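You operate a simulated robot arm through the tools that you are given. There is no shell and no other tool.

You are at the controls of a simulated robot arm. One attempt, no reset.

Task
Loosen both bolts of the clamped purple block, then open the bench vise.
Fine: use the red driver and put it back; free the grey lever, slide the jaw fully open; the other blocks stay. Set down upright: red driver.

Only the result counts: the job must be done as asked and must still hold three seconds after the hand-in. Knocking over, shifting, dropping, spilling or breaking anything else fails it.

Robot
A 7-joint arm with a two-finger parallel gripper, fixed in place. Base frame: the origin is on the floor under the middle of its stand, x ahead of it, y to its left, z up. Readings come in mm, rad, newtons and seconds.
With the tool pointing down near the work surface it reaches from about 240 to 680 mm from the base axis. Its first joint turns from -1.152 to 1.152 rad. Payload 2.4 kg.
The TCP is the grasp point between the finger pads, 30 mm short of the fingertips. In the tool frame z runs along the fingers and y along their closing line. Largest opening 94 mm; finger width 28, thickness 10; the body of the gripper, 50 by 96 mm, starts 55 mm behind the TCP.
Orientation is that of the tool frame in the base frame, as a unit quaternion [w, x, y, z]. With the fingers straight down and closing along the base's y, the tool's x points along the base's -x, its y along +y and its z along -z.

Tools
- The arm moves only by the tool nudge_tool. Its argument "steps" is a list of rows, each an object (a shift or turn left out is 0, a gripper value left out holds the last) with "rotation": the turn, a rotation vector about the tool's x, y, z in rad, a list of three; "dp": the shift along the tool's x, y, z in cm, a list of three; "jaw": the opening, from 0 (shut) to 1 (fully open). In form: [{"rotation": [wx, wy, wz], "dp": [x, y, z], "jaw": jaw}, ...]. A call has 1 to 20 rows; each row is the pose to reach, as a shift and turn from the pose commanded when the call began, along the tool's axes at that moment. A row lasts 0.2 s, in which the tool goes at most 50 mm and 0.15 rad; a call with a longer step from one row to the next is refused whole, and so is a gripper value outside its range. Where a pose cannot be reached the arm comes as near as it can. A force on the tool above 90 N (or 10 N above the force at the start of the call, whichever is more), or a blocked arm, ends the call early, and 0.2 s more pass. The fingers move at their own pace (about 153 mm/s each) and stop on an object; they squeeze with about 33 N. The grip force told is the motor's: it shows also when the fingers shut on nothing. Time passes only in rows, and 0.2 s behind the last, so rows that repeat a pose let the fingers close. The reply holds the time, the measured pose of the TCP, the force on the tool along the base axes, the opening and the grip force, in the units named above and with some noise, with the torque about the TCP (base axes, N m) and any sound that the robot's microphone picked up.
- Cameras (640 x 400 px; columns grow to the right, rows downward): "scene" is fixed at [39.1, 476.1, 1443.6]; the picture's right is [-0.73, -0.68, 0.00], its down [-0.39, 0.42, -0.81] and it looks along [0.55, -0.60, -0.58] (base axes); focal length 338 px, centre (320, 200). "wrist" rides on the gripper at [76, 14, -103] in the tool frame; the picture's right is [-0.18, 0.98, 0.00], its down [-0.75, -0.14, -0.64] and it looks along [-0.63, -0.12, 0.77] (tool axes); focal length 243 px, centre (320, 200). There is no depth. A picture from a camera that has moved, and an enlarged one, comes with that camera's place and axes in the base frame and with its lens.
- get_image(camera): a new picture of that camera. The clock stands still meanwhile.
- zoom(camera, box): a new picture of the part [left, top, right, bottom] of that camera's present view, enlarged. The clock stands still meanwhile.
- finish_job(): hands the job in; it is judged then, once.

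Places have to be worked out from the pictures, the camera data and where the tool is seen. Open the gripper and draw the arm clear of the work before you hand the job in, unless the task says otherwise.

The tools are called after "Call:" by a JSON object that holds its "name" and its "arguments". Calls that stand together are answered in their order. nudge_tool: Moves the arm, as the interface text tells. Its arguments: {"type":"object","properties":{"steps":{"type":"array","items":{"type":"object","properties":{"rotation":{"type":"array","items":{"type":"number"}},"dp":{"type":"array","items":{"type":"number"}},"jaw":{"type":"number"}}}}},"required":["steps"]} The other tools are called the same way: get_image (camera) takes a picture; zoom (camera, box) takes an enlarged picture of a part of a camera's view; finish_job () hands the job in.

At the start:

```text
t: 0.0
ee_pos: [366.1, 77.4, 1240.7]
ee_rot: [0.0, 0.0, 1.0, 0.0]
force: [0.1, -0.1, -0.5]
moment: [0.02, -0.03, -0.04]
finger_gap: 94.1
finger_force: 0.0
```

scene: 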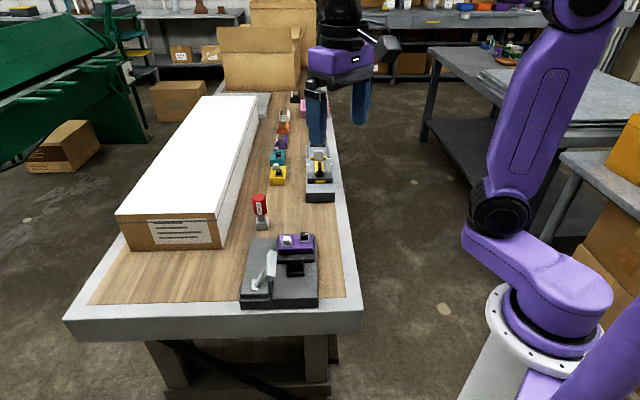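
wrist: 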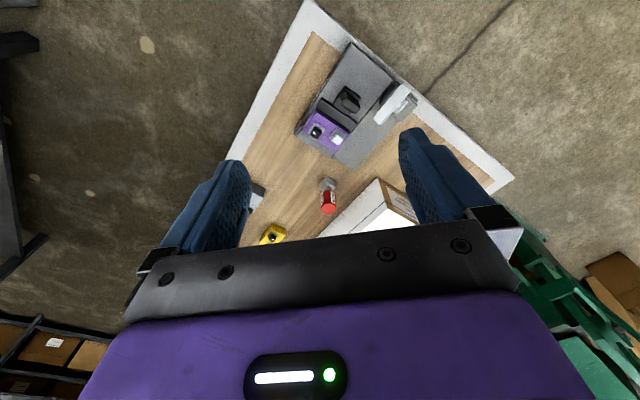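

I'll start by looking closer at the vise area, the driver and the blocks before moving anything.

Call:
{"name": "zoom", "arguments": {"camera": "scene", "box": [220, 180, 350, 320]}}

Call:
{"name": "zoom", "arguments": {"camera": "scene", "box": [240, 80, 350, 210]}}

Call:
{"name": "zoom", "arguments": {"camera": "wrist", "box": [240, 20, 440, 250]}}

```text
2.86 times, centred on (285, 250) of scene
camera zoom: at [39.1, 476.1, 1443.6], right [-0.73, -0.68, 0.0], down [-0.39, 0.42, -0.81], along [0.55, -0.6, -0.58], focal length 966 px, centre (420, 57)
```

zoom: 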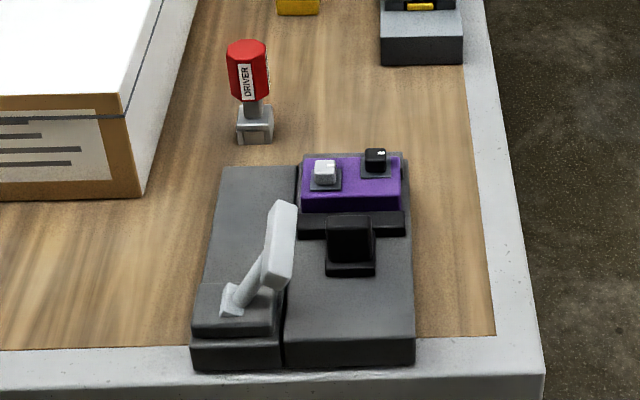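

```text
3.08 times, centred on (295, 145) of scene
camera zoom: at [39.1, 476.1, 1443.6], right [-0.73, -0.68, 0.0], down [-0.39, 0.42, -0.81], along [0.55, -0.6, -0.58], focal length 1040 px, centre (397, 369)
```

zoom: 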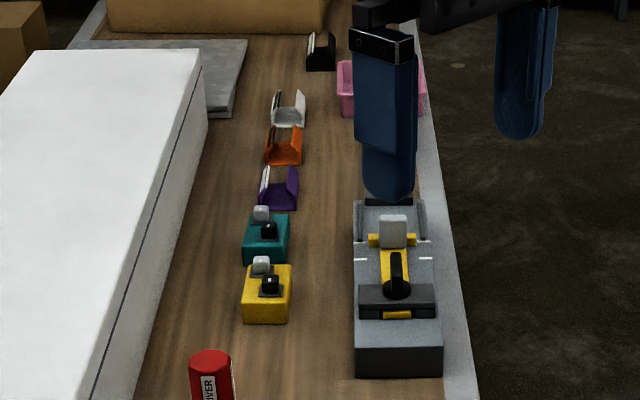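

```text
1.74 times, centred on (340, 135) of wrist
camera zoom: at [290.0, 91.1, 1343.4], right [0.18, 0.98, 0.0], down [0.75, -0.14, 0.64], along [0.63, -0.12, -0.77], focal length 422 px, centre (285, 313)
```

zoom: 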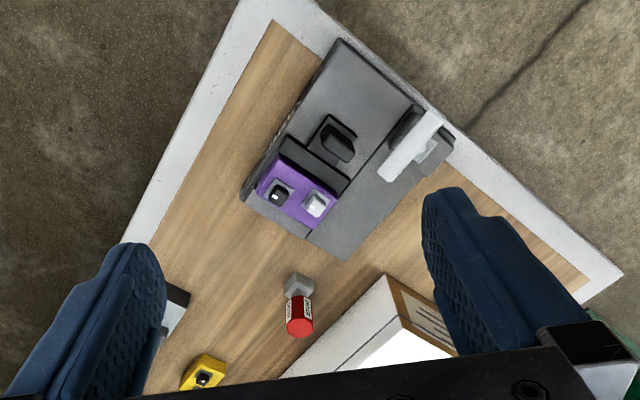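

The vise is rotated about 45° in the base frame, with its top near z≈830, and the driver stands near (670, 39). I'll lower the arm to a clear viewing pose above the near side of the vise to get a better look.

Call:
{"name": "nudge_tool", "arguments": {"steps": [{"dp": [0, 1, 4]}, {"dp": [0, 2, 8]}, {"dp": [0, 3, 12]}, {"dp": [0.1, 4, 16]}, {"dp": [0.2, 5, 20]}, {"dp": [0.3, 6.3, 23.4]}]}}

Call:
{"name": "get_image", "arguments": {"camera": "wrist"}}

Call:
{"name": "get_image", "arguments": {"camera": "scene"}}

```text
t: 1.4
ee_pos: [364.0, 143.2, 1008.1]
ee_rot: [0.0, -0.001, 1.0, -0.001]
force: [-0.1, 0.7, -0.3]
moment: [0.01, -0.03, 0.01]
finger_gap: 93.7
finger_force: 0.2
```

```text
taken
camera wrist: at [287.2, 155.9, 1110.3], right [0.18, 0.98, 0.0], down [0.75, -0.14, 0.64], along [0.63, -0.12, -0.77], focal length 243 px, centre (320, 200)
```

wrist: 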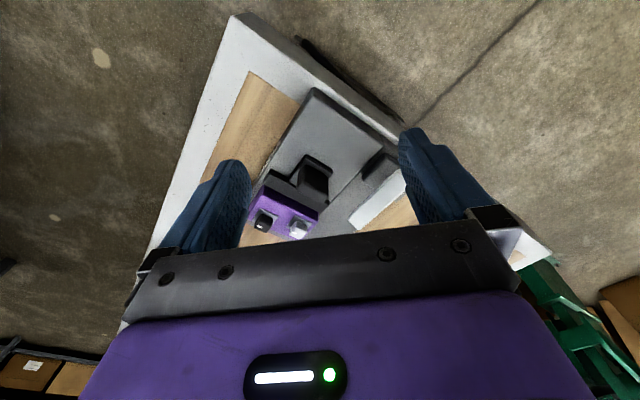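

```text
taken
```

scene: 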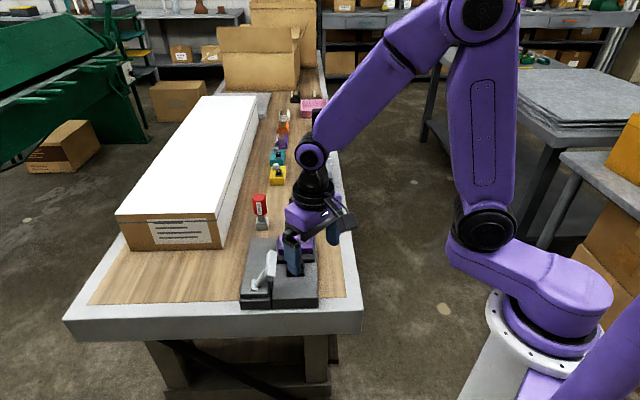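

The gripper hides part of the view but the vise is visible between the fingers. I'll zoom in to read its features.

Call:
{"name": "zoom", "arguments": {"camera": "wrist", "box": [220, 70, 420, 250]}}

```text
2.22 times, centred on (320, 160) of wrist
camera zoom: at [287.2, 155.9, 1110.3], right [0.18, 0.98, 0.0], down [0.75, -0.14, 0.64], along [0.63, -0.12, -0.77], focal length 539 px, centre (320, 289)
```

zoom: 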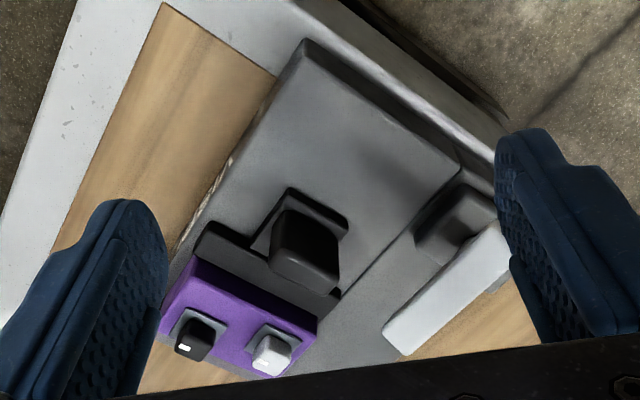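

Bolt heads look to be near (518, 81) for the white one and (500, 38) for the black one, with tops at z≈885. Next I'll move forward, still high, to look at the driver.

Call:
{"name": "nudge_tool", "arguments": {"steps": [{"dp": [-4, -2, 0]}, {"dp": [-8, -4, 0]}, {"dp": [-12, -6, 0]}, {"dp": [-15, -7.5, 0]}, {"dp": [-17, -8.3, 0]}]}}

Call:
{"name": "get_image", "arguments": {"camera": "wrist"}}

Call:
{"name": "zoom", "arguments": {"camera": "wrist", "box": [230, 60, 420, 240]}}

```text
t: 2.6
ee_pos: [532.2, 58.0, 1006.4]
ee_rot: [0.0, 0.0, 1.0, -0.001]
force: [0.1, 0.1, -0.4]
moment: [0.01, 0.0, 0.0]
finger_gap: 94.0
finger_force: 0.1
```

```text
taken
camera wrist: at [457.1, 70.1, 1109.5], right [0.18, 0.98, 0.0], down [0.75, -0.14, 0.64], along [0.63, -0.12, -0.77], focal length 243 px, centre (320, 200)
```

wrist: 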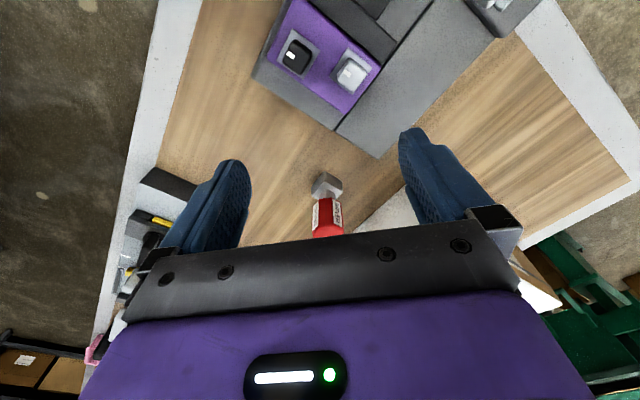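

```text
2.22 times, centred on (325, 150) of wrist
camera zoom: at [457.1, 70.1, 1109.5], right [0.18, 0.98, 0.0], down [0.75, -0.14, 0.64], along [0.63, -0.12, -0.77], focal length 539 px, centre (309, 311)
```

zoom: 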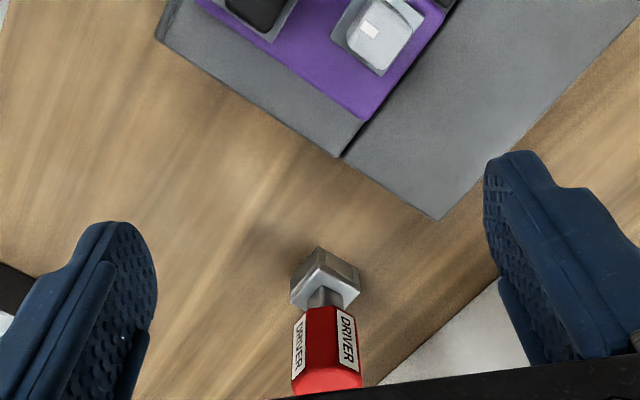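

The driver stands upright on its square socket, with its handle roughly z 861–918 and the table near z≈815. I'll zoom in on the bolts, which have index marks on their square heads.

Call:
{"name": "zoom", "arguments": {"camera": "wrist", "box": [250, 0, 400, 120]}}

Call:
{"name": "zoom", "arguments": {"camera": "wrist", "box": [280, 150, 380, 240]}}

Call:
{"name": "zoom", "arguments": {"camera": "scene", "box": [235, 180, 335, 320]}}

```text
3.33 times, centred on (325, 60) of wrist
camera zoom: at [457.1, 70.1, 1109.5], right [0.18, 0.98, 0.0], down [0.75, -0.14, 0.64], along [0.63, -0.12, -0.77], focal length 809 px, centre (303, 667)
```

zoom: 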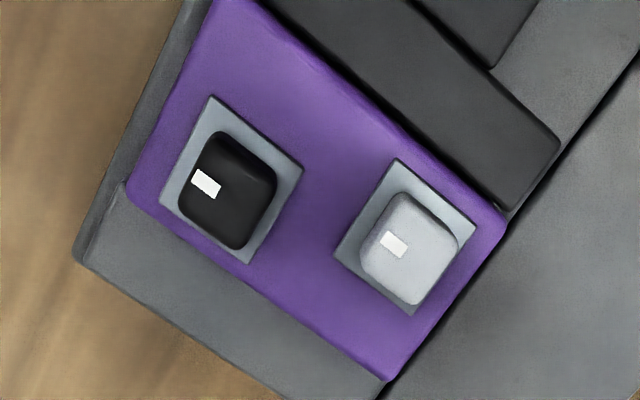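

```text
4.44 times, centred on (330, 195) of wrist
camera zoom: at [457.1, 70.1, 1109.5], right [0.18, 0.98, 0.0], down [0.75, -0.14, 0.64], along [0.63, -0.12, -0.77], focal length 1078 px, centre (276, 222)
```

zoom: 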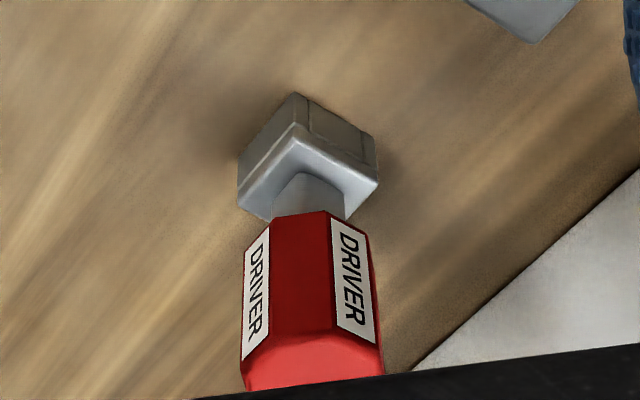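

```text
2.86 times, centred on (285, 250) of scene
camera zoom: at [39.1, 476.1, 1443.6], right [-0.73, -0.68, 0.0], down [-0.39, 0.42, -0.81], along [0.55, -0.6, -0.58], focal length 966 px, centre (420, 57)
```

zoom: 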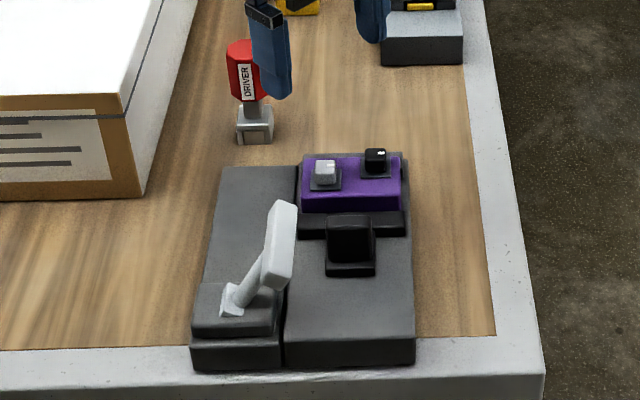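

Both bolt heads look square to the block (about 45° in base), about 45 mm apart, tops near z≈895. The socket is also at about 45°. Next I'll view the lever and jaw from the near end of the bench, turning the tool so the camera looks along the vise axis.

Call:
{"name": "nudge_tool", "arguments": {"steps": [{"dp": [2.3, 3.5, -0.5], "rotation": [0, 0, 0.1]}, {"dp": [4.6, 7, -1.1], "rotation": [0, 0, 0.2]}, {"dp": [6.9, 10.4, -1.1], "rotation": [0, 0, 0.3]}, {"dp": [9.2, 13.9, -1.1], "rotation": [0, 0, 0.4]}, {"dp": [11.5, 17.3, -1.1], "rotation": [0, 0, 0.5]}, {"dp": [13.8, 20.8, -1.1], "rotation": [0, 0, 0.6]}]}}

Call:
{"name": "get_image", "arguments": {"camera": "wrist"}}

Call:
{"name": "zoom", "arguments": {"camera": "wrist", "box": [230, 80, 410, 230]}}

```text
t: 4.0
ee_pos: [395.9, 266.8, 1016.4]
ee_rot: [-0.001, 0.296, 0.955, 0.0]
force: [0.2, 0.1, -0.1]
moment: [-0.04, 0.01, 0.02]
finger_gap: 93.9
finger_force: 0.1
```

```text
taken
camera wrist: at [341.7, 320.8, 1119.4], right [0.71, 0.71, 0.0], down [0.54, -0.54, 0.64], along [0.45, -0.45, -0.77], focal length 243 px, centre (320, 200)
```

wrist: 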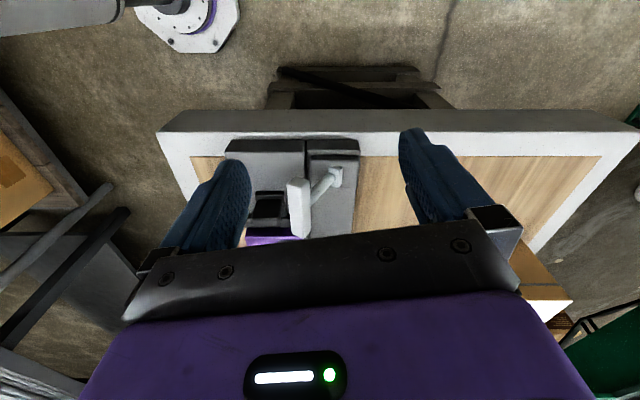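

```text
2.67 times, centred on (320, 155) of wrist
camera zoom: at [341.7, 320.8, 1119.4], right [0.71, 0.71, 0.0], down [0.54, -0.54, 0.64], along [0.45, -0.45, -0.77], focal length 647 px, centre (320, 320)
```

zoom: 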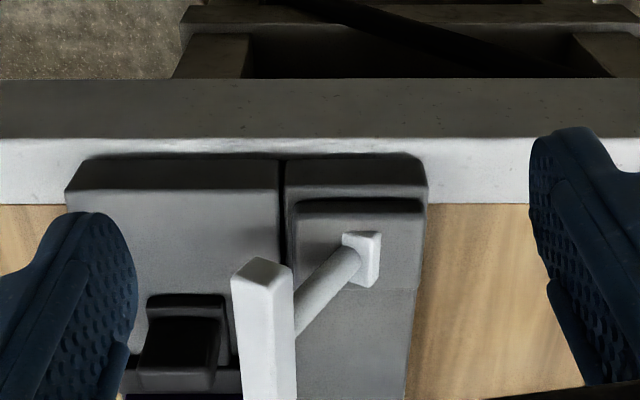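

The lever appears as a round rod from a hub on the left block ending in a flat handle. To judge its heights and tilt, I'll swing round to view the vise from the robot side, staying at z≈1016.

Call:
{"name": "nudge_tool", "arguments": {"steps": [{"dp": [-1.1, -2.7, 0], "rotation": [0, 0, -0.148]}, {"dp": [-2.3, -5.3, 0], "rotation": [0, 0, -0.296]}, {"dp": [-3.4, -8, 0], "rotation": [0, 0, -0.444]}, {"dp": [-4.6, -10.6, 0], "rotation": [0, 0, -0.592]}, {"dp": [-5.7, -13.3, 0], "rotation": [0, 0, -0.74]}, {"dp": [-6.8, -16, 0], "rotation": [0, 0, -0.888]}, {"dp": [-8, -18.6, 0], "rotation": [0, 0, -1.036]}, {"dp": [-9.1, -21.3, 0], "rotation": [0, 0, -1.184]}, {"dp": [-10.3, -23.9, 0], "rotation": [0, 0, -1.332]}, {"dp": [-11.4, -26.6, 0], "rotation": [0, 0, -1.48]}]}}

Call:
{"name": "get_image", "arguments": {"camera": "wrist"}}

```text
t: 6.2
ee_pos: [337.9, -18.2, 1020.2]
ee_rot: [0.0, -0.426, 0.905, 0.0]
force: [0.4, -0.2, -1.8]
moment: [0.01, -0.01, 0.01]
finger_gap: 94.0
finger_force: 0.0
```

```text
taken
camera wrist: at [278.7, -68.4, 1121.4], right [-0.64, 0.77, 0.0], down [0.59, 0.49, 0.64], along [0.49, 0.41, -0.77], focal length 243 px, centre (320, 200)
```

wrist: 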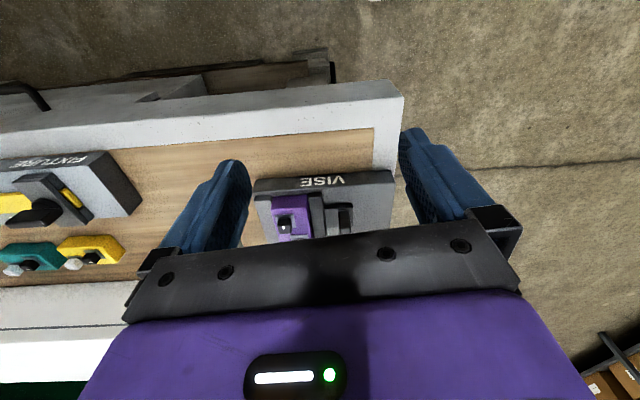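

The device is labelled VISE; the other is FIXTURE and must be left alone. I'll tilt the tool to look more horizontally at the vise profile and lower somewhat.

Call:
{"name": "nudge_tool", "arguments": {"steps": [{"dp": [0, 0, 2], "rotation": [0, -0.13, 0]}, {"dp": [0, 0, 4], "rotation": [0, -0.26, 0]}, {"dp": [0, 0, 6], "rotation": [0, -0.39, 0]}, {"dp": [0, 0, 8], "rotation": [0, -0.52, 0]}]}}

Call:
{"name": "get_image", "arguments": {"camera": "wrist"}}

Call:
{"name": "zoom", "arguments": {"camera": "wrist", "box": [230, 100, 410, 230]}}

```text
t: 7.2
ee_pos: [332.6, -13.2, 949.4]
ee_rot: [0.191, -0.421, 0.88, 0.112]
force: [-0.1, 0.5, 0.0]
moment: [0.03, 0.02, -0.02]
finger_gap: 93.9
finger_force: 0.1
out of reach, approached as far as the arm can: row 3, 4
```

```text
taken
camera wrist: at [253.4, -95.5, 1010.6], right [-0.66, 0.74, 0.11], down [0.39, 0.21, 0.9], along [0.64, 0.64, -0.43], focal length 243 px, centre (320, 200)
```

wrist: 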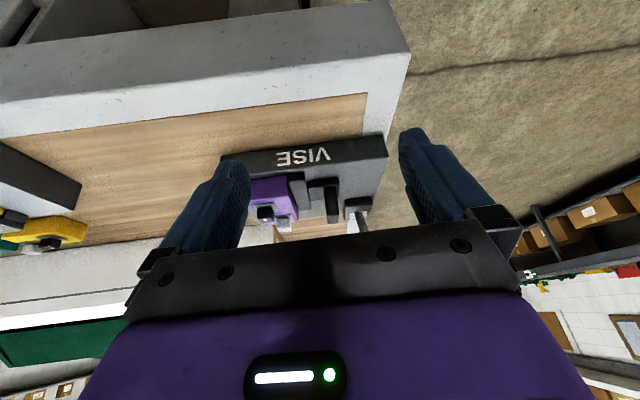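

```text
3.08 times, centred on (320, 165) of wrist
camera zoom: at [253.4, -95.5, 1010.6], right [-0.66, 0.74, 0.11], down [0.39, 0.21, 0.9], along [0.64, 0.64, -0.43], focal length 746 px, centre (320, 308)
```

zoom: 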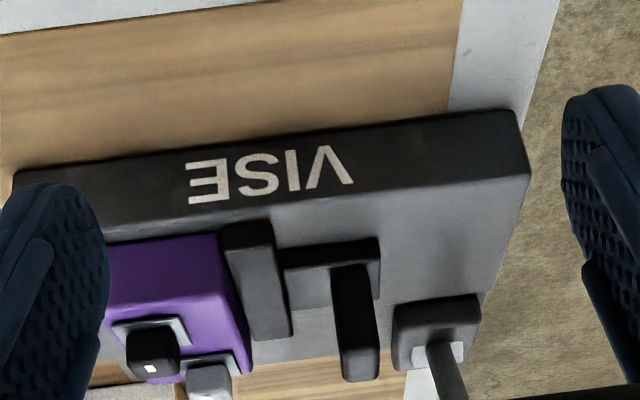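

The picture is upside-down, but it shows the jaw plate against the purple block, a bracket with a post on the jaw, and the lever block further back. I'll lower a bit to see the lever's profile; the tool stays over bare bench at least 70 mm off the vise.

Call:
{"name": "nudge_tool", "arguments": {"steps": [{"dp": [-0.4, -0.1, 3.5]}, {"dp": [-0.9, -0.3, 7.1]}]}}

Call:
{"name": "get_image", "arguments": {"camera": "wrist"}}

Call:
{"name": "zoom", "arguments": {"camera": "wrist", "box": [230, 100, 410, 230]}}

```text
t: 7.8
ee_pos: [358.6, 17.1, 890.6]
ee_rot: [0.191, -0.418, 0.881, 0.112]
force: [-0.1, 0.9, 0.7]
moment: [0.01, -0.03, 0.01]
finger_gap: 94.1
finger_force: 0.0
```

```text
taken
camera wrist: at [279.9, -64.2, 950.6], right [-0.66, 0.74, 0.12], down [0.39, 0.21, 0.9], along [0.64, 0.64, -0.43], focal length 243 px, centre (320, 200)
```

wrist: 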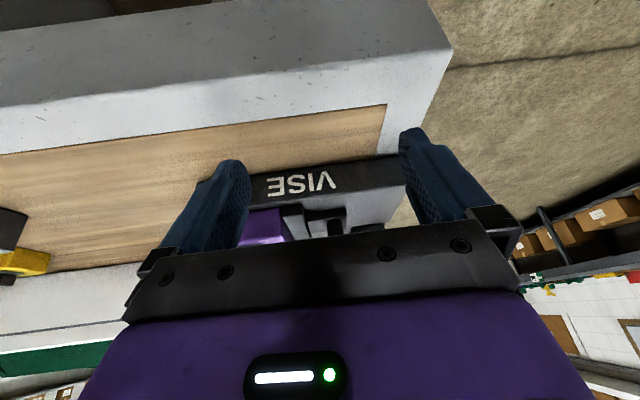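

```text
3.08 times, centred on (320, 165) of wrist
camera zoom: at [279.9, -64.2, 950.6], right [-0.66, 0.74, 0.12], down [0.39, 0.21, 0.9], along [0.64, 0.64, -0.43], focal length 746 px, centre (320, 308)
```

zoom: 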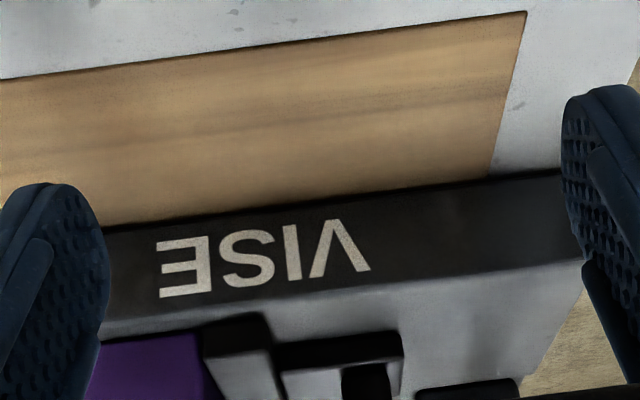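

The gripper hides anything high from this angle. Triangulating the earlier views puts the lever hub near (479, 214, 865), a rod leaning towards the jaw, and a crossbar about 80 mm long near (453, 182, 925). I'll back out and take a top view of the lever.

Call:
{"name": "nudge_tool", "arguments": {"steps": [{"dp": [0.5, 0.1, -4]}, {"dp": [0.9, 0.3, -8], "rotation": [0, 0.1, 0]}, {"dp": [0.9, 0.3, -11.5], "rotation": [0, 0.22, 0]}, {"dp": [0.9, 0.3, -15], "rotation": [0, 0.34, 0]}, {"dp": [0.9, 0.3, -18], "rotation": [0, 0.444, 0]}]}}

```text
t: 9.0
ee_pos: [307.7, -51.7, 1049.1]
ee_rot: [-0.008, -0.432, 0.902, 0.016]
force: [0.1, -0.4, -0.6]
moment: [0.05, 0.01, -0.03]
finger_gap: 93.9
finger_force: 0.0
```

I'm back up and level apart from a small tilt of about 0.036 rad, which I'll correct while moving so the lever is centred in the wrist view.

Call:
{"name": "nudge_tool", "arguments": {"steps": [{"dp": [-4, 1, 0], "rotation": [0.036, 0, 0]}, {"dp": [-8, 2, 0], "rotation": [0.036, 0, 0]}, {"dp": [-12, 3, 0], "rotation": [0.036, 0, 0]}, {"dp": [-15.8, 4, 0], "rotation": [0.036, 0, 0]}]}}

Call:
{"name": "get_image", "arguments": {"camera": "wrist"}}

Call:
{"name": "zoom", "arguments": {"camera": "wrist", "box": [230, 80, 410, 230]}}

```text
t: 10.0
ee_pos: [375.1, 95.9, 1049.8]
ee_rot: [0.0, -0.433, 0.902, 0.001]
force: [0.3, 0.1, -0.2]
moment: [-0.04, 0.04, -0.03]
finger_gap: 93.9
finger_force: 0.1
```

```text
taken
camera wrist: at [316.8, 44.8, 1152.9], right [-0.65, 0.76, 0.0], down [0.58, 0.5, 0.64], along [0.49, 0.42, -0.77], focal length 243 px, centre (320, 200)
```

wrist: 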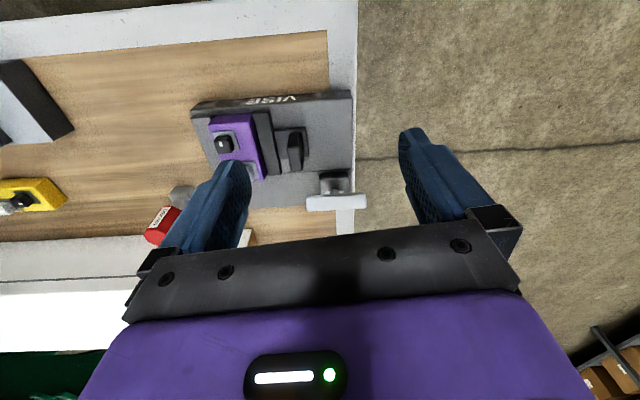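

```text
2.67 times, centred on (320, 155) of wrist
camera zoom: at [316.8, 44.8, 1152.9], right [-0.65, 0.76, 0.0], down [0.58, 0.5, 0.64], along [0.49, 0.42, -0.77], focal length 647 px, centre (320, 320)
```

zoom: 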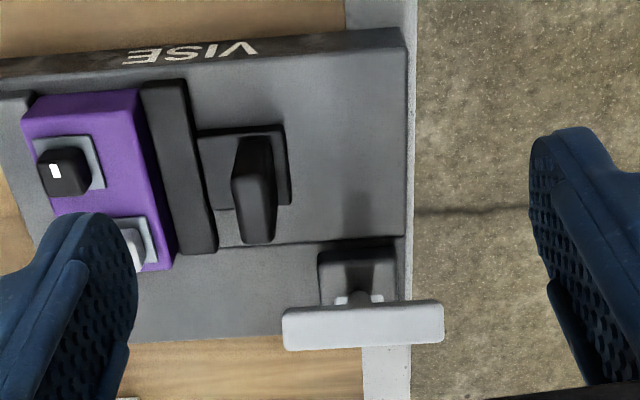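

The lever is a T-handle: hub near (481, 212, 858), with its crossbar from about (425, 211) to (475, 158) at z≈928, leaning over the jaw. Now for the driver: I'll go above it at z≈1010, yawed to −90° so there's plenty of counter-clockwise travel left for loosening.

Call:
{"name": "nudge_tool", "arguments": {"steps": [{"dp": [-0.78, -1.48, 0.22], "rotation": [0, 0, 0.137]}, {"dp": [-1.56, -2.95, 0.44], "rotation": [0, 0, 0.273]}, {"dp": [-2.34, -4.43, 0.67], "rotation": [0, 0, 0.41]}, {"dp": [-3.12, -5.9, 0.89], "rotation": [0, 0, 0.547]}, {"dp": [-3.9, -7.38, 1.11], "rotation": [0, 0, 0.684]}, {"dp": [-4.69, -8.85, 1.33], "rotation": [0, 0, 0.82]}, {"dp": [-5.47, -10.33, 1.55], "rotation": [0, 0, 0.957]}, {"dp": [-6.25, -11.8, 1.78], "rotation": [0, 0, 1.094]}, {"dp": [-7.03, -13.28, 2.0], "rotation": [0, 0, 1.23]}, {"dp": [-7.81, -14.75, 2.2], "rotation": [0, 0, 1.367]}, {"dp": [-8.59, -16.23, 2.44], "rotation": [0, 0, 1.504]}, {"dp": [-9.37, -17.7, 2.66], "rotation": [0, 0, 1.64]}, {"dp": [-10.15, -19.18, 2.89], "rotation": [0, 0, 1.777]}, {"dp": [-10.93, -20.65, 3.1], "rotation": [0, 0, 1.914]}, {"dp": [-11.7, -22.1, 3.33], "rotation": [0, 0, 2.05]}, {"dp": [-12.5, -23.6, 3.55], "rotation": [0, 0, 2.187]}, {"dp": [-13.3, -25.1, 3.78], "rotation": [0, 0, 2.324]}, {"dp": [-14.06, -26.55, 4.0], "rotation": [0, 0, 2.464]}]}}

Call:
{"name": "get_image", "arguments": {"camera": "wrist"}}

Call:
{"name": "get_image", "arguments": {"camera": "scene"}}

```text
t: 13.8
ee_pos: [669.6, 39.3, 1010.4]
ee_rot: [0.0, 0.707, 0.707, -0.001]
force: [0.2, 0.9, -0.3]
moment: [0.03, 0.01, 0.01]
finger_gap: 93.9
finger_force: 0.0
```

```text
taken
camera wrist: at [685.5, 114.6, 1111.9], right [0.98, -0.19, 0.0], down [-0.14, -0.75, 0.64], along [-0.12, -0.63, -0.77], focal length 243 px, centre (320, 200)
```

wrist: 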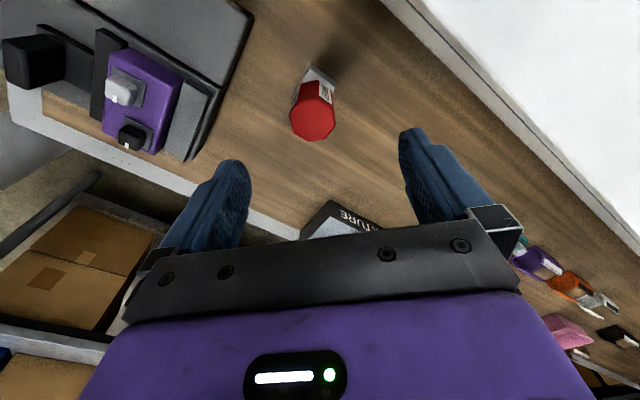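

```text
taken
```

scene: 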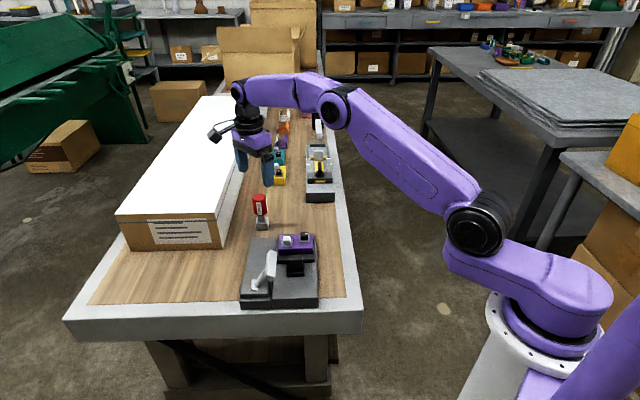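

The driver top shows at about (313, 123) in the wrist view, so it's nearly under the tool. I'll zoom for precise centring and face orientation.

Call:
{"name": "zoom", "arguments": {"camera": "wrist", "box": [260, 50, 380, 160]}}

Call:
{"name": "zoom", "arguments": {"camera": "scene", "box": [225, 140, 325, 240]}}

Call:
{"name": "zoom", "arguments": {"camera": "wrist", "box": [80, 20, 220, 170]}}

```text
3.64 times, centred on (320, 105) of wrist
camera zoom: at [685.5, 114.6, 1111.9], right [0.98, -0.19, 0.0], down [-0.14, -0.75, 0.64], along [-0.12, -0.63, -0.77], focal length 882 px, centre (320, 546)
```

zoom: 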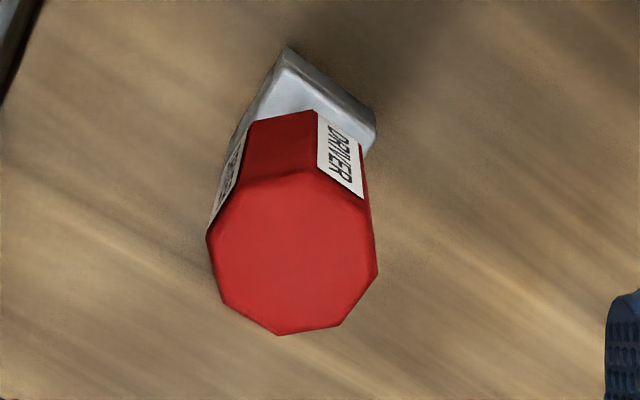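

```text
4.00 times, centred on (275, 190) of scene
camera zoom: at [39.1, 476.1, 1443.6], right [-0.73, -0.68, 0.0], down [-0.39, 0.42, -0.81], along [0.55, -0.6, -0.58], focal length 1352 px, centre (500, 240)
```

zoom: 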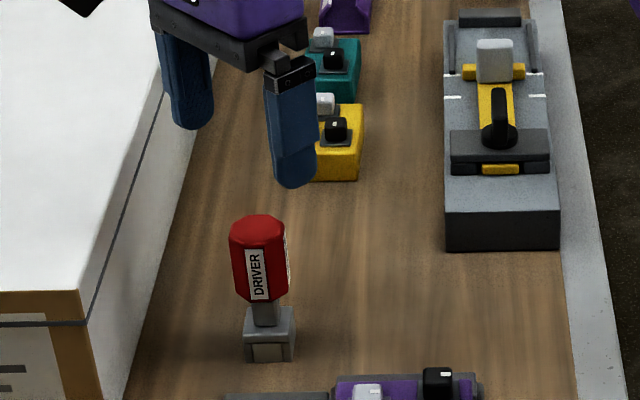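

```text
2.67 times, centred on (150, 95) of wrist
camera zoom: at [685.5, 114.6, 1111.9], right [0.98, -0.19, 0.0], down [-0.14, -0.75, 0.64], along [-0.12, -0.63, -0.77], focal length 647 px, centre (773, 480)
```

zoom: 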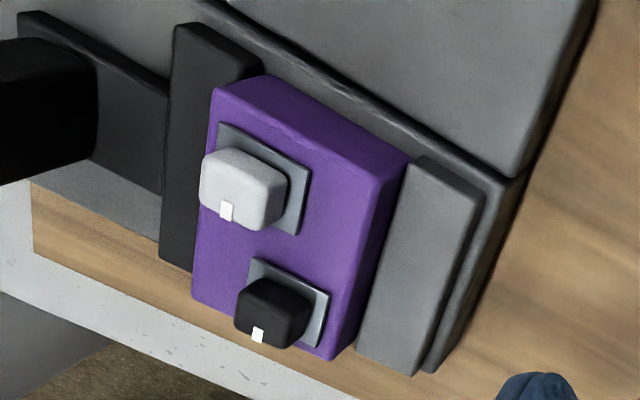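

The driver axis comes out at about (666.5, 40) with its top at z≈919, flats square to the base axes within a few degrees. I'll narrow the opening a little and descend part way, then re-check centring.

Call:
{"name": "nudge_tool", "arguments": {"steps": [{"dp": [0.05, -0.15, 2], "jaw": 0.78}, {"dp": [0.05, -0.3, 4], "jaw": 0.78}, {"dp": [0.05, -0.3, 6], "jaw": 0.78}]}}

Call:
{"name": "zoom", "arguments": {"camera": "wrist", "box": [220, 70, 420, 240]}}

Call:
{"name": "zoom", "arguments": {"camera": "scene", "box": [215, 140, 315, 240]}}

```text
t: 14.6
ee_pos: [667.9, 39.5, 949.6]
ee_rot: [0.0, 0.706, 0.708, 0.0]
force: [0.0, 0.2, 0.1]
moment: [0.0, 0.0, 0.0]
finger_gap: 73.2
finger_force: 0.1
```

```text
2.35 times, centred on (320, 155) of wrist
camera zoom: at [682.2, 114.9, 1051.3], right [0.98, -0.18, 0.0], down [-0.14, -0.75, 0.64], along [-0.12, -0.63, -0.77], focal length 571 px, centre (320, 306)
```

zoom: 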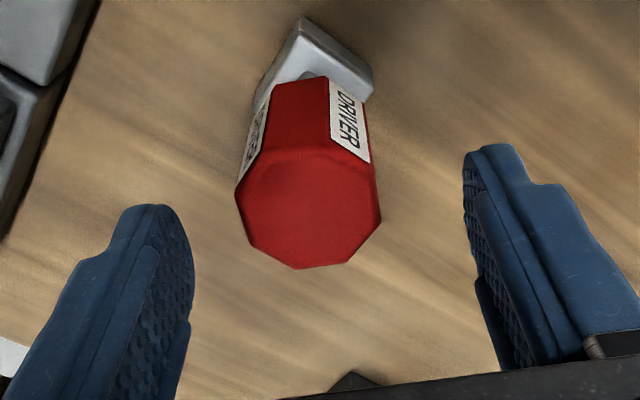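

```text
4.00 times, centred on (265, 190) of scene
camera zoom: at [39.1, 476.1, 1443.6], right [-0.73, -0.68, 0.0], down [-0.39, 0.42, -0.81], along [0.55, -0.6, -0.58], focal length 1352 px, centre (540, 240)
```

zoom: 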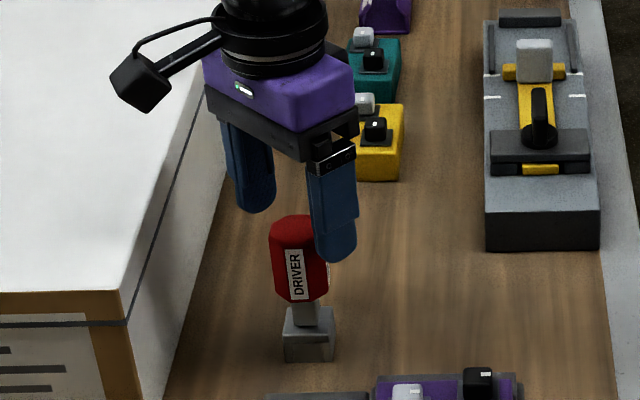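

The driver centre reads (665.4, 40.4), so I'll shift about 2 mm, lower to z≈892 and close on the handle.

Call:
{"name": "nudge_tool", "arguments": {"steps": [{"dp": [0.1, -0.2, 2], "jaw": 0.78}, {"dp": [0.1, -0.2, 4], "jaw": 0.78}, {"dp": [0.1, -0.2, 5.75], "jaw": 0.78}, {"dp": [0.1, -0.2, 5.75], "jaw": 0.78}]}}

Call:
{"name": "zoom", "arguments": {"camera": "wrist", "box": [220, 70, 420, 240]}}

```text
t: 15.6
ee_pos: [664.1, 41.7, 892.4]
ee_rot: [-0.002, 0.707, 0.707, 0.0]
force: [-0.1, 0.2, 0.7]
moment: [0.01, 0.03, 0.0]
finger_gap: 73.5
finger_force: 0.0
```

```text
2.35 times, centred on (320, 155) of wrist
camera zoom: at [679.6, 116.1, 994.0], right [0.98, -0.18, 0.0], down [-0.14, -0.75, 0.64], along [-0.12, -0.63, -0.77], focal length 571 px, centre (320, 306)
```

zoom: 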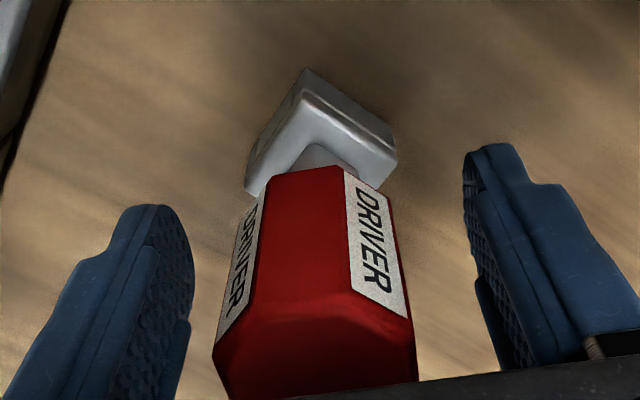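

The handle sits between the fingers. Closing the gripper on it now.

Call:
{"name": "nudge_tool", "arguments": {"steps": [{"jaw": 0.6}, {"jaw": 0.45}, {"jaw": 0.2}, {"jaw": 0.0}, {"jaw": 0.0}]}}

Call:
{"name": "zoom", "arguments": {"camera": "wrist", "box": [220, 70, 420, 240]}}

```text
t: 16.8
ee_pos: [665.0, 42.4, 891.4]
ee_rot: [0.0, 0.707, 0.707, -0.001]
force: [0.7, -0.4, -0.1]
moment: [0.01, 0.01, 0.0]
finger_gap: 35.6
finger_force: 33.3
```

```text
2.35 times, centred on (320, 155) of wrist
camera zoom: at [679.6, 116.2, 994.1], right [0.98, -0.18, 0.0], down [-0.14, -0.75, 0.64], along [-0.12, -0.63, -0.77], focal length 571 px, centre (320, 306)
```

zoom: 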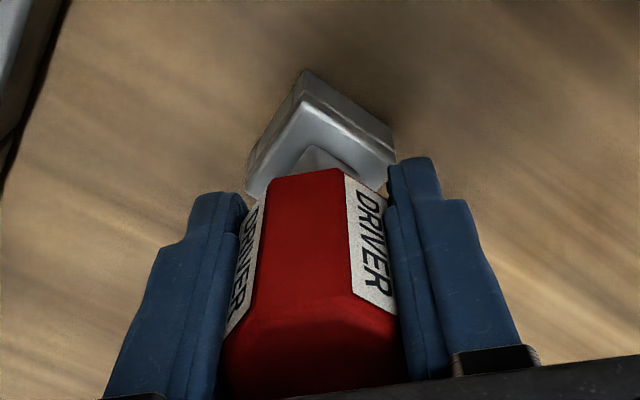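

The handle is gripped at a 35.6 mm gap with 33 N. I'll lift straight up and check the driver comes along upright.

Call:
{"name": "nudge_tool", "arguments": {"steps": [{"dp": [0, 0, -2]}, {"dp": [0, 0, -5]}, {"dp": [0, 0, -8.5]}, {"dp": [0, 0, -12]}]}}

Call:
{"name": "get_image", "arguments": {"camera": "wrist"}}

Call:
{"name": "zoom", "arguments": {"camera": "scene", "box": [215, 120, 335, 260]}}

```text
t: 17.8
ee_pos: [665.4, 41.7, 1010.3]
ee_rot: [0.0, 0.706, 0.708, -0.001]
force: [-0.6, 0.1, -2.5]
moment: [-0.01, 0.01, 0.03]
finger_gap: 35.5
finger_force: 32.6
```

```text
taken
camera wrist: at [680.2, 117.8, 1113.7], right [0.98, -0.18, 0.0], down [-0.14, -0.75, 0.64], along [-0.12, -0.63, -0.77], focal length 243 px, centre (320, 200)
```

wrist: 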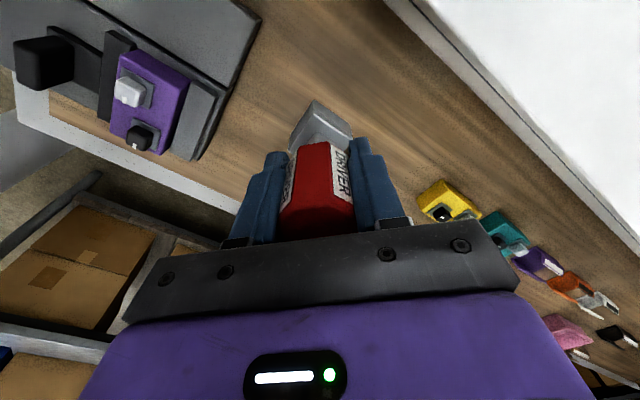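

```text
2.86 times, centred on (275, 190) of scene
camera zoom: at [39.2, 476.1, 1443.6], right [-0.73, -0.68, 0.0], down [-0.39, 0.42, -0.81], along [0.55, -0.6, -0.58], focal length 966 px, centre (449, 229)
```

zoom: 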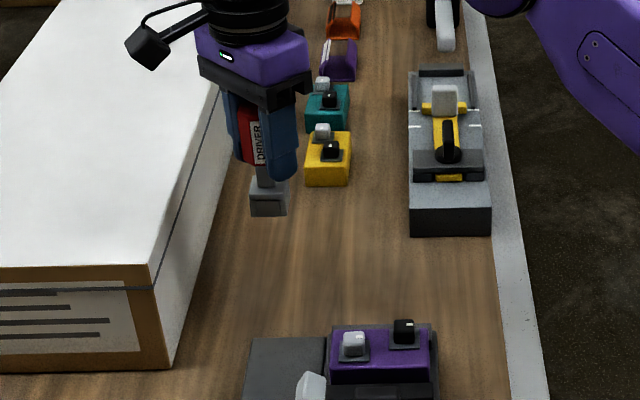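

The driver is held upright. I'll zoom on the held socket to get its orientation relative to the tool.

Call:
{"name": "zoom", "arguments": {"camera": "wrist", "box": [270, 80, 370, 200]}}

Call:
{"name": "zoom", "arguments": {"camera": "wrist", "box": [80, 20, 220, 170]}}

```text
3.33 times, centred on (320, 140) of wrist
camera zoom: at [680.2, 117.8, 1113.7], right [0.98, -0.18, 0.0], down [-0.14, -0.75, 0.64], along [-0.12, -0.63, -0.77], focal length 809 px, centre (320, 400)
```

zoom: 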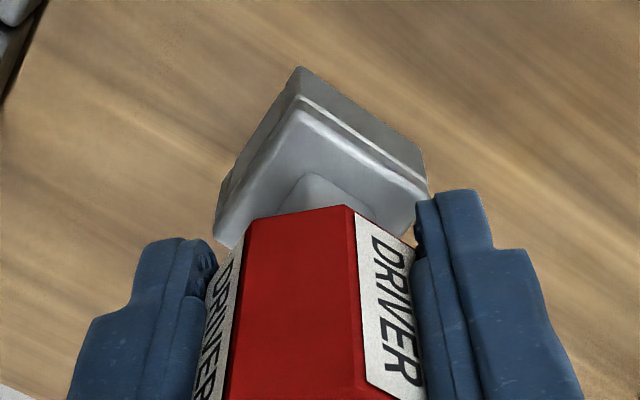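

```text
2.67 times, centred on (150, 95) of wrist
camera zoom: at [680.2, 117.8, 1113.7], right [0.98, -0.18, 0.0], down [-0.14, -0.75, 0.64], along [-0.12, -0.63, -0.77], focal length 647 px, centre (773, 480)
```

zoom: 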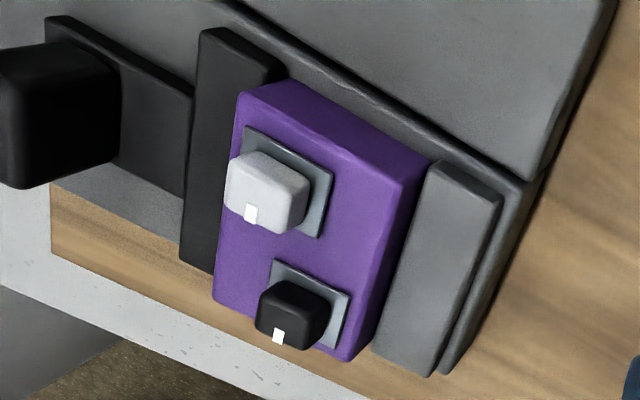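

The socket edges are at about 44–46°, nearly matching the vise's, and the driver axis sits about 2 mm in −y from the TCP. I'll carry it over the black bolt near (489, 47.5), hovering about 40 mm above the head.

Call:
{"name": "nudge_tool", "arguments": {"steps": [{"dp": [0.2, -4, 0]}, {"dp": [0.4, -8, 0]}, {"dp": [0.6, -12, 0]}, {"dp": [0.77, -15.5, 0], "rotation": [0, 0, -0.02]}, {"dp": [0.77, -17.65, 0], "rotation": [0, 0, -0.035]}]}}

Call:
{"name": "get_image", "arguments": {"camera": "wrist"}}

Call:
{"name": "zoom", "arguments": {"camera": "wrist", "box": [260, 40, 380, 160]}}

Call:
{"name": "zoom", "arguments": {"camera": "scene", "box": [240, 170, 340, 270]}}

```text
t: 19.0
ee_pos: [487.8, 50.2, 1012.4]
ee_rot: [0.0, 0.694, 0.72, 0.0]
force: [0.4, 0.4, -1.0]
moment: [0.01, 0.01, 0.01]
finger_gap: 35.8
finger_force: 33.1
```

```text
taken
camera wrist: at [499.8, 125.2, 1115.3], right [0.99, -0.15, 0.0], down [-0.11, -0.76, 0.64], along [-0.1, -0.63, -0.77], focal length 243 px, centre (320, 200)
```

wrist: 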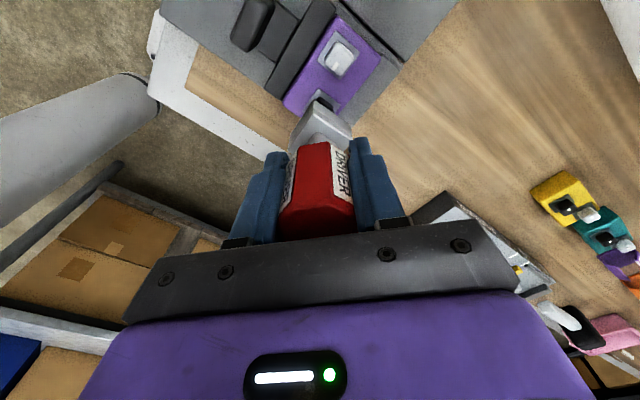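

```text
3.33 times, centred on (320, 100) of wrist
camera zoom: at [499.8, 125.2, 1115.3], right [0.99, -0.15, 0.0], down [-0.11, -0.76, 0.64], along [-0.1, -0.63, -0.77], focal length 809 px, centre (320, 533)
```

zoom: 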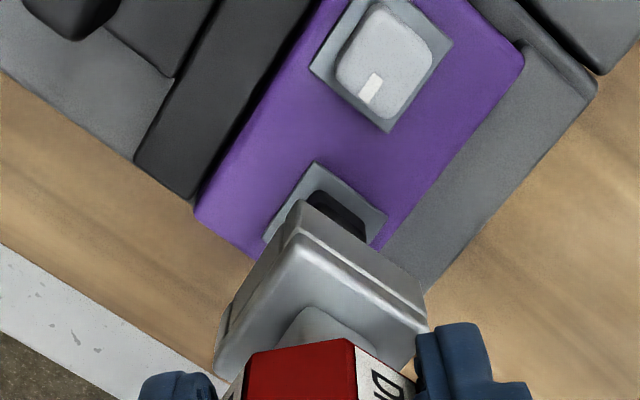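

```text
4.00 times, centred on (290, 220) of scene
camera zoom: at [39.2, 476.1, 1443.6], right [-0.73, -0.68, 0.0], down [-0.39, 0.42, -0.81], along [0.55, -0.6, -0.58], focal length 1352 px, centre (440, 120)
```

zoom: 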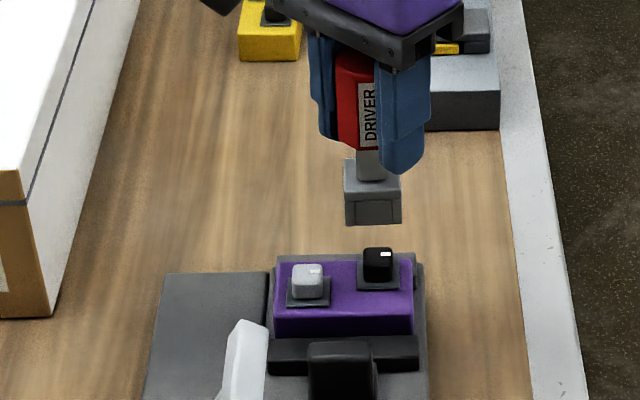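

Two-view triangulation puts the black bolt's plate at (489.5, 46.2, ~887), with the head top near z≈905. The socket centre is at about (487.5, 47.5), so I'll shift by (+2, −1.3), lower 20 mm and look again.

Call:
{"name": "nudge_tool", "arguments": {"steps": [{"dp": [-0.14, 0.2, 1]}, {"dp": [-0.14, 0.2, 2]}, {"dp": [-0.14, 0.2, 2]}]}}

Call:
{"name": "zoom", "arguments": {"camera": "wrist", "box": [260, 40, 380, 160]}}

Call:
{"name": "zoom", "arguments": {"camera": "scene", "box": [260, 200, 330, 260]}}

```text
t: 19.8
ee_pos: [490.7, 48.7, 993.2]
ee_rot: [-0.001, 0.693, 0.721, 0.0]
force: [-0.5, 0.5, -1.8]
moment: [0.02, -0.02, -0.02]
finger_gap: 35.9
finger_force: 33.3
```

```text
3.33 times, centred on (320, 100) of wrist
camera zoom: at [502.7, 124.1, 1095.5], right [0.99, -0.15, 0.0], down [-0.11, -0.76, 0.64], along [-0.1, -0.63, -0.77], focal length 809 px, centre (320, 533)
```

zoom: 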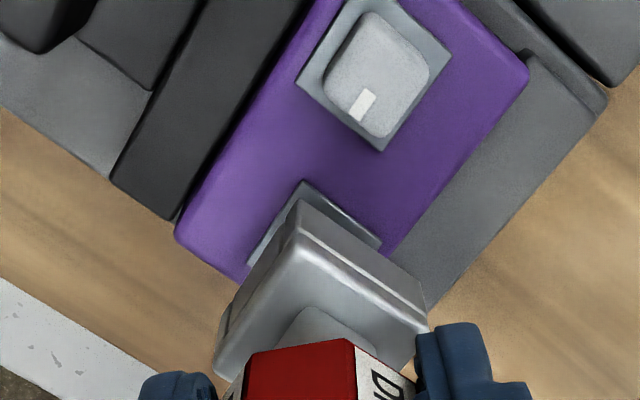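

```text
6.67 times, centred on (295, 230) of scene
camera zoom: at [39.2, 476.1, 1443.6], right [-0.73, -0.68, 0.0], down [-0.39, 0.42, -0.81], along [0.55, -0.6, -0.58], focal length 2253 px, centre (487, 0)
```

zoom: 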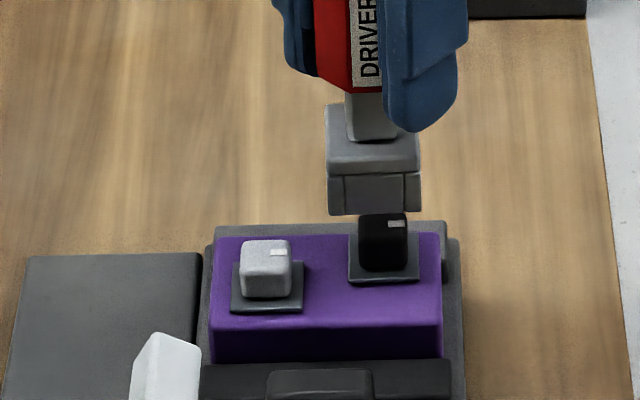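

The scene view shows the socket slightly too far in +u, by about 2–3 mm, and the wrist view agrees in sign. I'll shift by (−1.8, −0.8) and lower 7 mm to just above the head for a final check.

Call:
{"name": "nudge_tool", "arguments": {"steps": [{"dp": [-0.07, -0.18, 0.3]}, {"dp": [-0.07, -0.18, 0.7]}, {"dp": [-0.07, -0.18, 0.7]}]}}

Call:
{"name": "zoom", "arguments": {"camera": "wrist", "box": [280, 70, 360, 140]}}

Call:
{"name": "zoom", "arguments": {"camera": "scene", "box": [275, 205, 325, 250]}}

```text
t: 20.6
ee_pos: [488.4, 47.4, 986.3]
ee_rot: [-0.001, 0.695, 0.719, -0.001]
force: [0.6, 0.5, -0.7]
moment: [-0.03, -0.01, 0.0]
finger_gap: 35.7
finger_force: 33.2
```

```text
5.71 times, centred on (320, 105) of wrist
camera zoom: at [500.7, 123.1, 1088.3], right [0.99, -0.15, 0.0], down [-0.11, -0.76, 0.64], along [-0.1, -0.63, -0.77], focal length 1386 px, centre (320, 743)
```

zoom: 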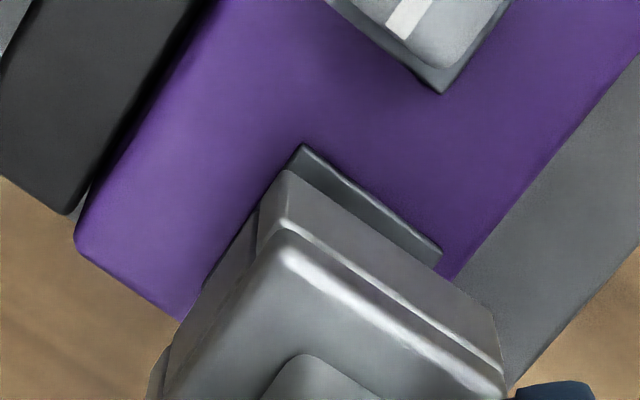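

```text
8.89 times, centred on (300, 228) of scene
camera zoom: at [39.2, 476.1, 1443.6], right [-0.73, -0.68, 0.0], down [-0.39, 0.42, -0.81], along [0.55, -0.6, -0.58], focal length 3004 px, centre (498, -44)
```

zoom: 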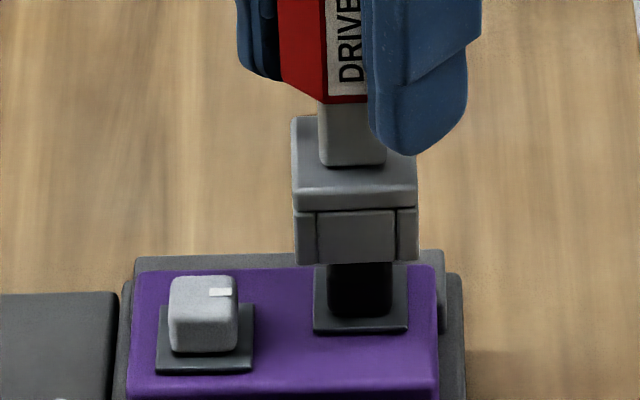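

Lateral alignment now agrees to within about 1 mm in both views. I'll lower in small steps and watch the force for contact with the head top, expected near TCP z≈980.

Call:
{"name": "nudge_tool", "arguments": {"steps": [{"dp": [0.02, 0.03, 0.3]}, {"dp": [0.02, 0.03, 0.6]}, {"dp": [0.02, 0.03, 0.8]}]}}

```text
t: 21.4
ee_pos: [489.3, 47.5, 978.1]
ee_rot: [-0.001, 0.694, 0.72, -0.001]
force: [-0.3, 0.8, -1.6]
moment: [-0.02, -0.01, 0.03]
finger_gap: 35.7
finger_force: 32.8
```

No contact force yet at z=978. I'll continue down in small steps.

Call:
{"name": "nudge_tool", "arguments": {"steps": [{"dp": [0, 0, 0.2]}, {"dp": [0, 0, 0.4]}]}}

Call:
{"name": "zoom", "arguments": {"camera": "scene", "box": [275, 205, 325, 250]}}

```text
t: 22.0
ee_pos: [488.6, 47.9, 973.0]
ee_rot: [0.0, 0.695, 0.719, 0.0]
force: [-0.2, 0.1, -2.0]
moment: [0.01, 0.03, -0.02]
finger_gap: 35.8
finger_force: 32.9
```

```text
8.89 times, centred on (300, 228) of scene
camera zoom: at [39.2, 476.1, 1443.6], right [-0.73, -0.68, 0.0], down [-0.39, 0.42, -0.81], along [0.55, -0.6, -0.58], focal length 3004 px, centre (498, -44)
```

zoom: 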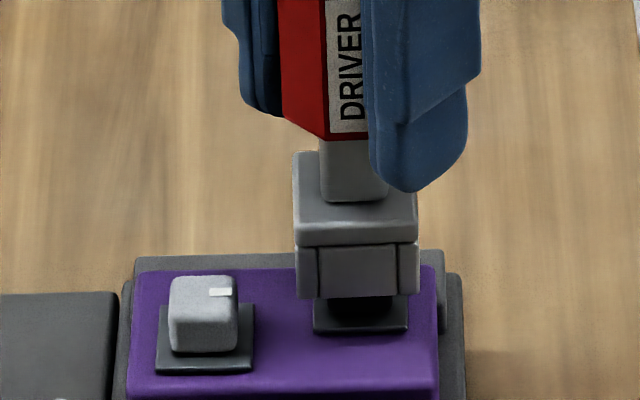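

Still no contact; the socket bottom is about 12 mm above the plate and starting to cover the head. Continuing gently.

Call:
{"name": "nudge_tool", "arguments": {"steps": [{"dp": [0, 0, 0.15]}, {"dp": [0, 0, 0.3]}]}}

Call:
{"name": "nudge_tool", "arguments": {"steps": [{"dp": [0, 0, 0.15]}, {"dp": [0, 0, 0.3]}]}}

```text
t: 22.6
ee_pos: [488.4, 46.6, 970.5]
ee_rot: [0.0, 0.694, 0.72, 0.0]
force: [-0.6, -1.0, -1.1]
moment: [-0.01, -0.01, -0.02]
finger_gap: 35.6
finger_force: 32.4
```

```text
t: 23.2
ee_pos: [487.6, 46.1, 967.5]
ee_rot: [0.0, 0.695, 0.719, -0.001]
force: [0.8, 0.2, -1.1]
moment: [0.03, 0.01, 0.0]
finger_gap: 35.9
finger_force: 32.8
```

No force at z=967.5, so the head seems to be entering the socket. I'll check the picture before going further.

Call:
{"name": "zoom", "arguments": {"camera": "scene", "box": [275, 205, 325, 250]}}

Call:
{"name": "zoom", "arguments": {"camera": "wrist", "box": [280, 70, 360, 140]}}

```text
8.89 times, centred on (300, 228) of scene
camera zoom: at [39.2, 476.1, 1443.6], right [-0.73, -0.68, 0.0], down [-0.39, 0.42, -0.81], along [0.55, -0.6, -0.58], focal length 3004 px, centre (498, -44)
```

zoom: 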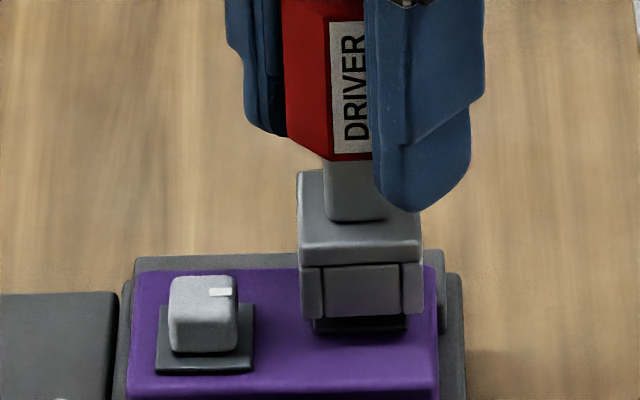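

```text
5.71 times, centred on (320, 105) of wrist
camera zoom: at [500.1, 122.6, 1069.4], right [0.99, -0.15, 0.0], down [-0.11, -0.76, 0.64], along [-0.1, -0.63, -0.77], focal length 1386 px, centre (320, 743)
```

zoom: 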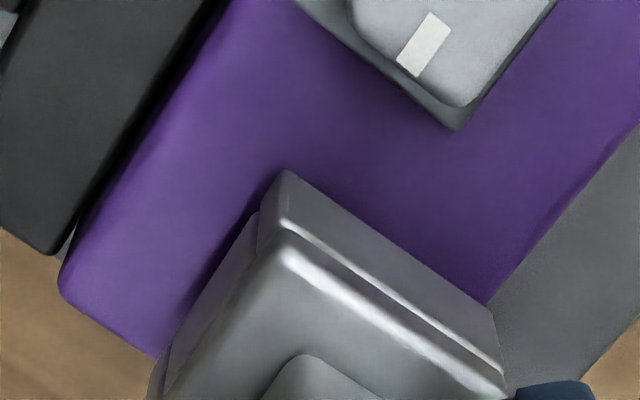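

The socket is centred over the plate and about 5 mm above it. I'll continue down until light contact.

Call:
{"name": "nudge_tool", "arguments": {"steps": [{"dp": [0, 0, 0.15]}, {"dp": [0, 0, 0.3]}]}}

Call:
{"name": "nudge_tool", "arguments": {"steps": [{"dp": [0, 0, 0.1]}, {"dp": [0, 0, 0.2]}]}}

```text
t: 23.8
ee_pos: [488.7, 46.2, 964.7]
ee_rot: [0.0, 0.694, 0.72, 0.0]
force: [0.5, -0.1, -2.3]
moment: [-0.03, -0.01, -0.01]
finger_gap: 35.7
finger_force: 33.3
```

```text
t: 24.4
ee_pos: [488.7, 47.6, 962.5]
ee_rot: [-0.001, 0.694, 0.72, 0.0]
force: [-0.4, -0.1, -1.7]
moment: [-0.01, 0.0, -0.01]
finger_gap: 35.8
finger_force: 33.2
```

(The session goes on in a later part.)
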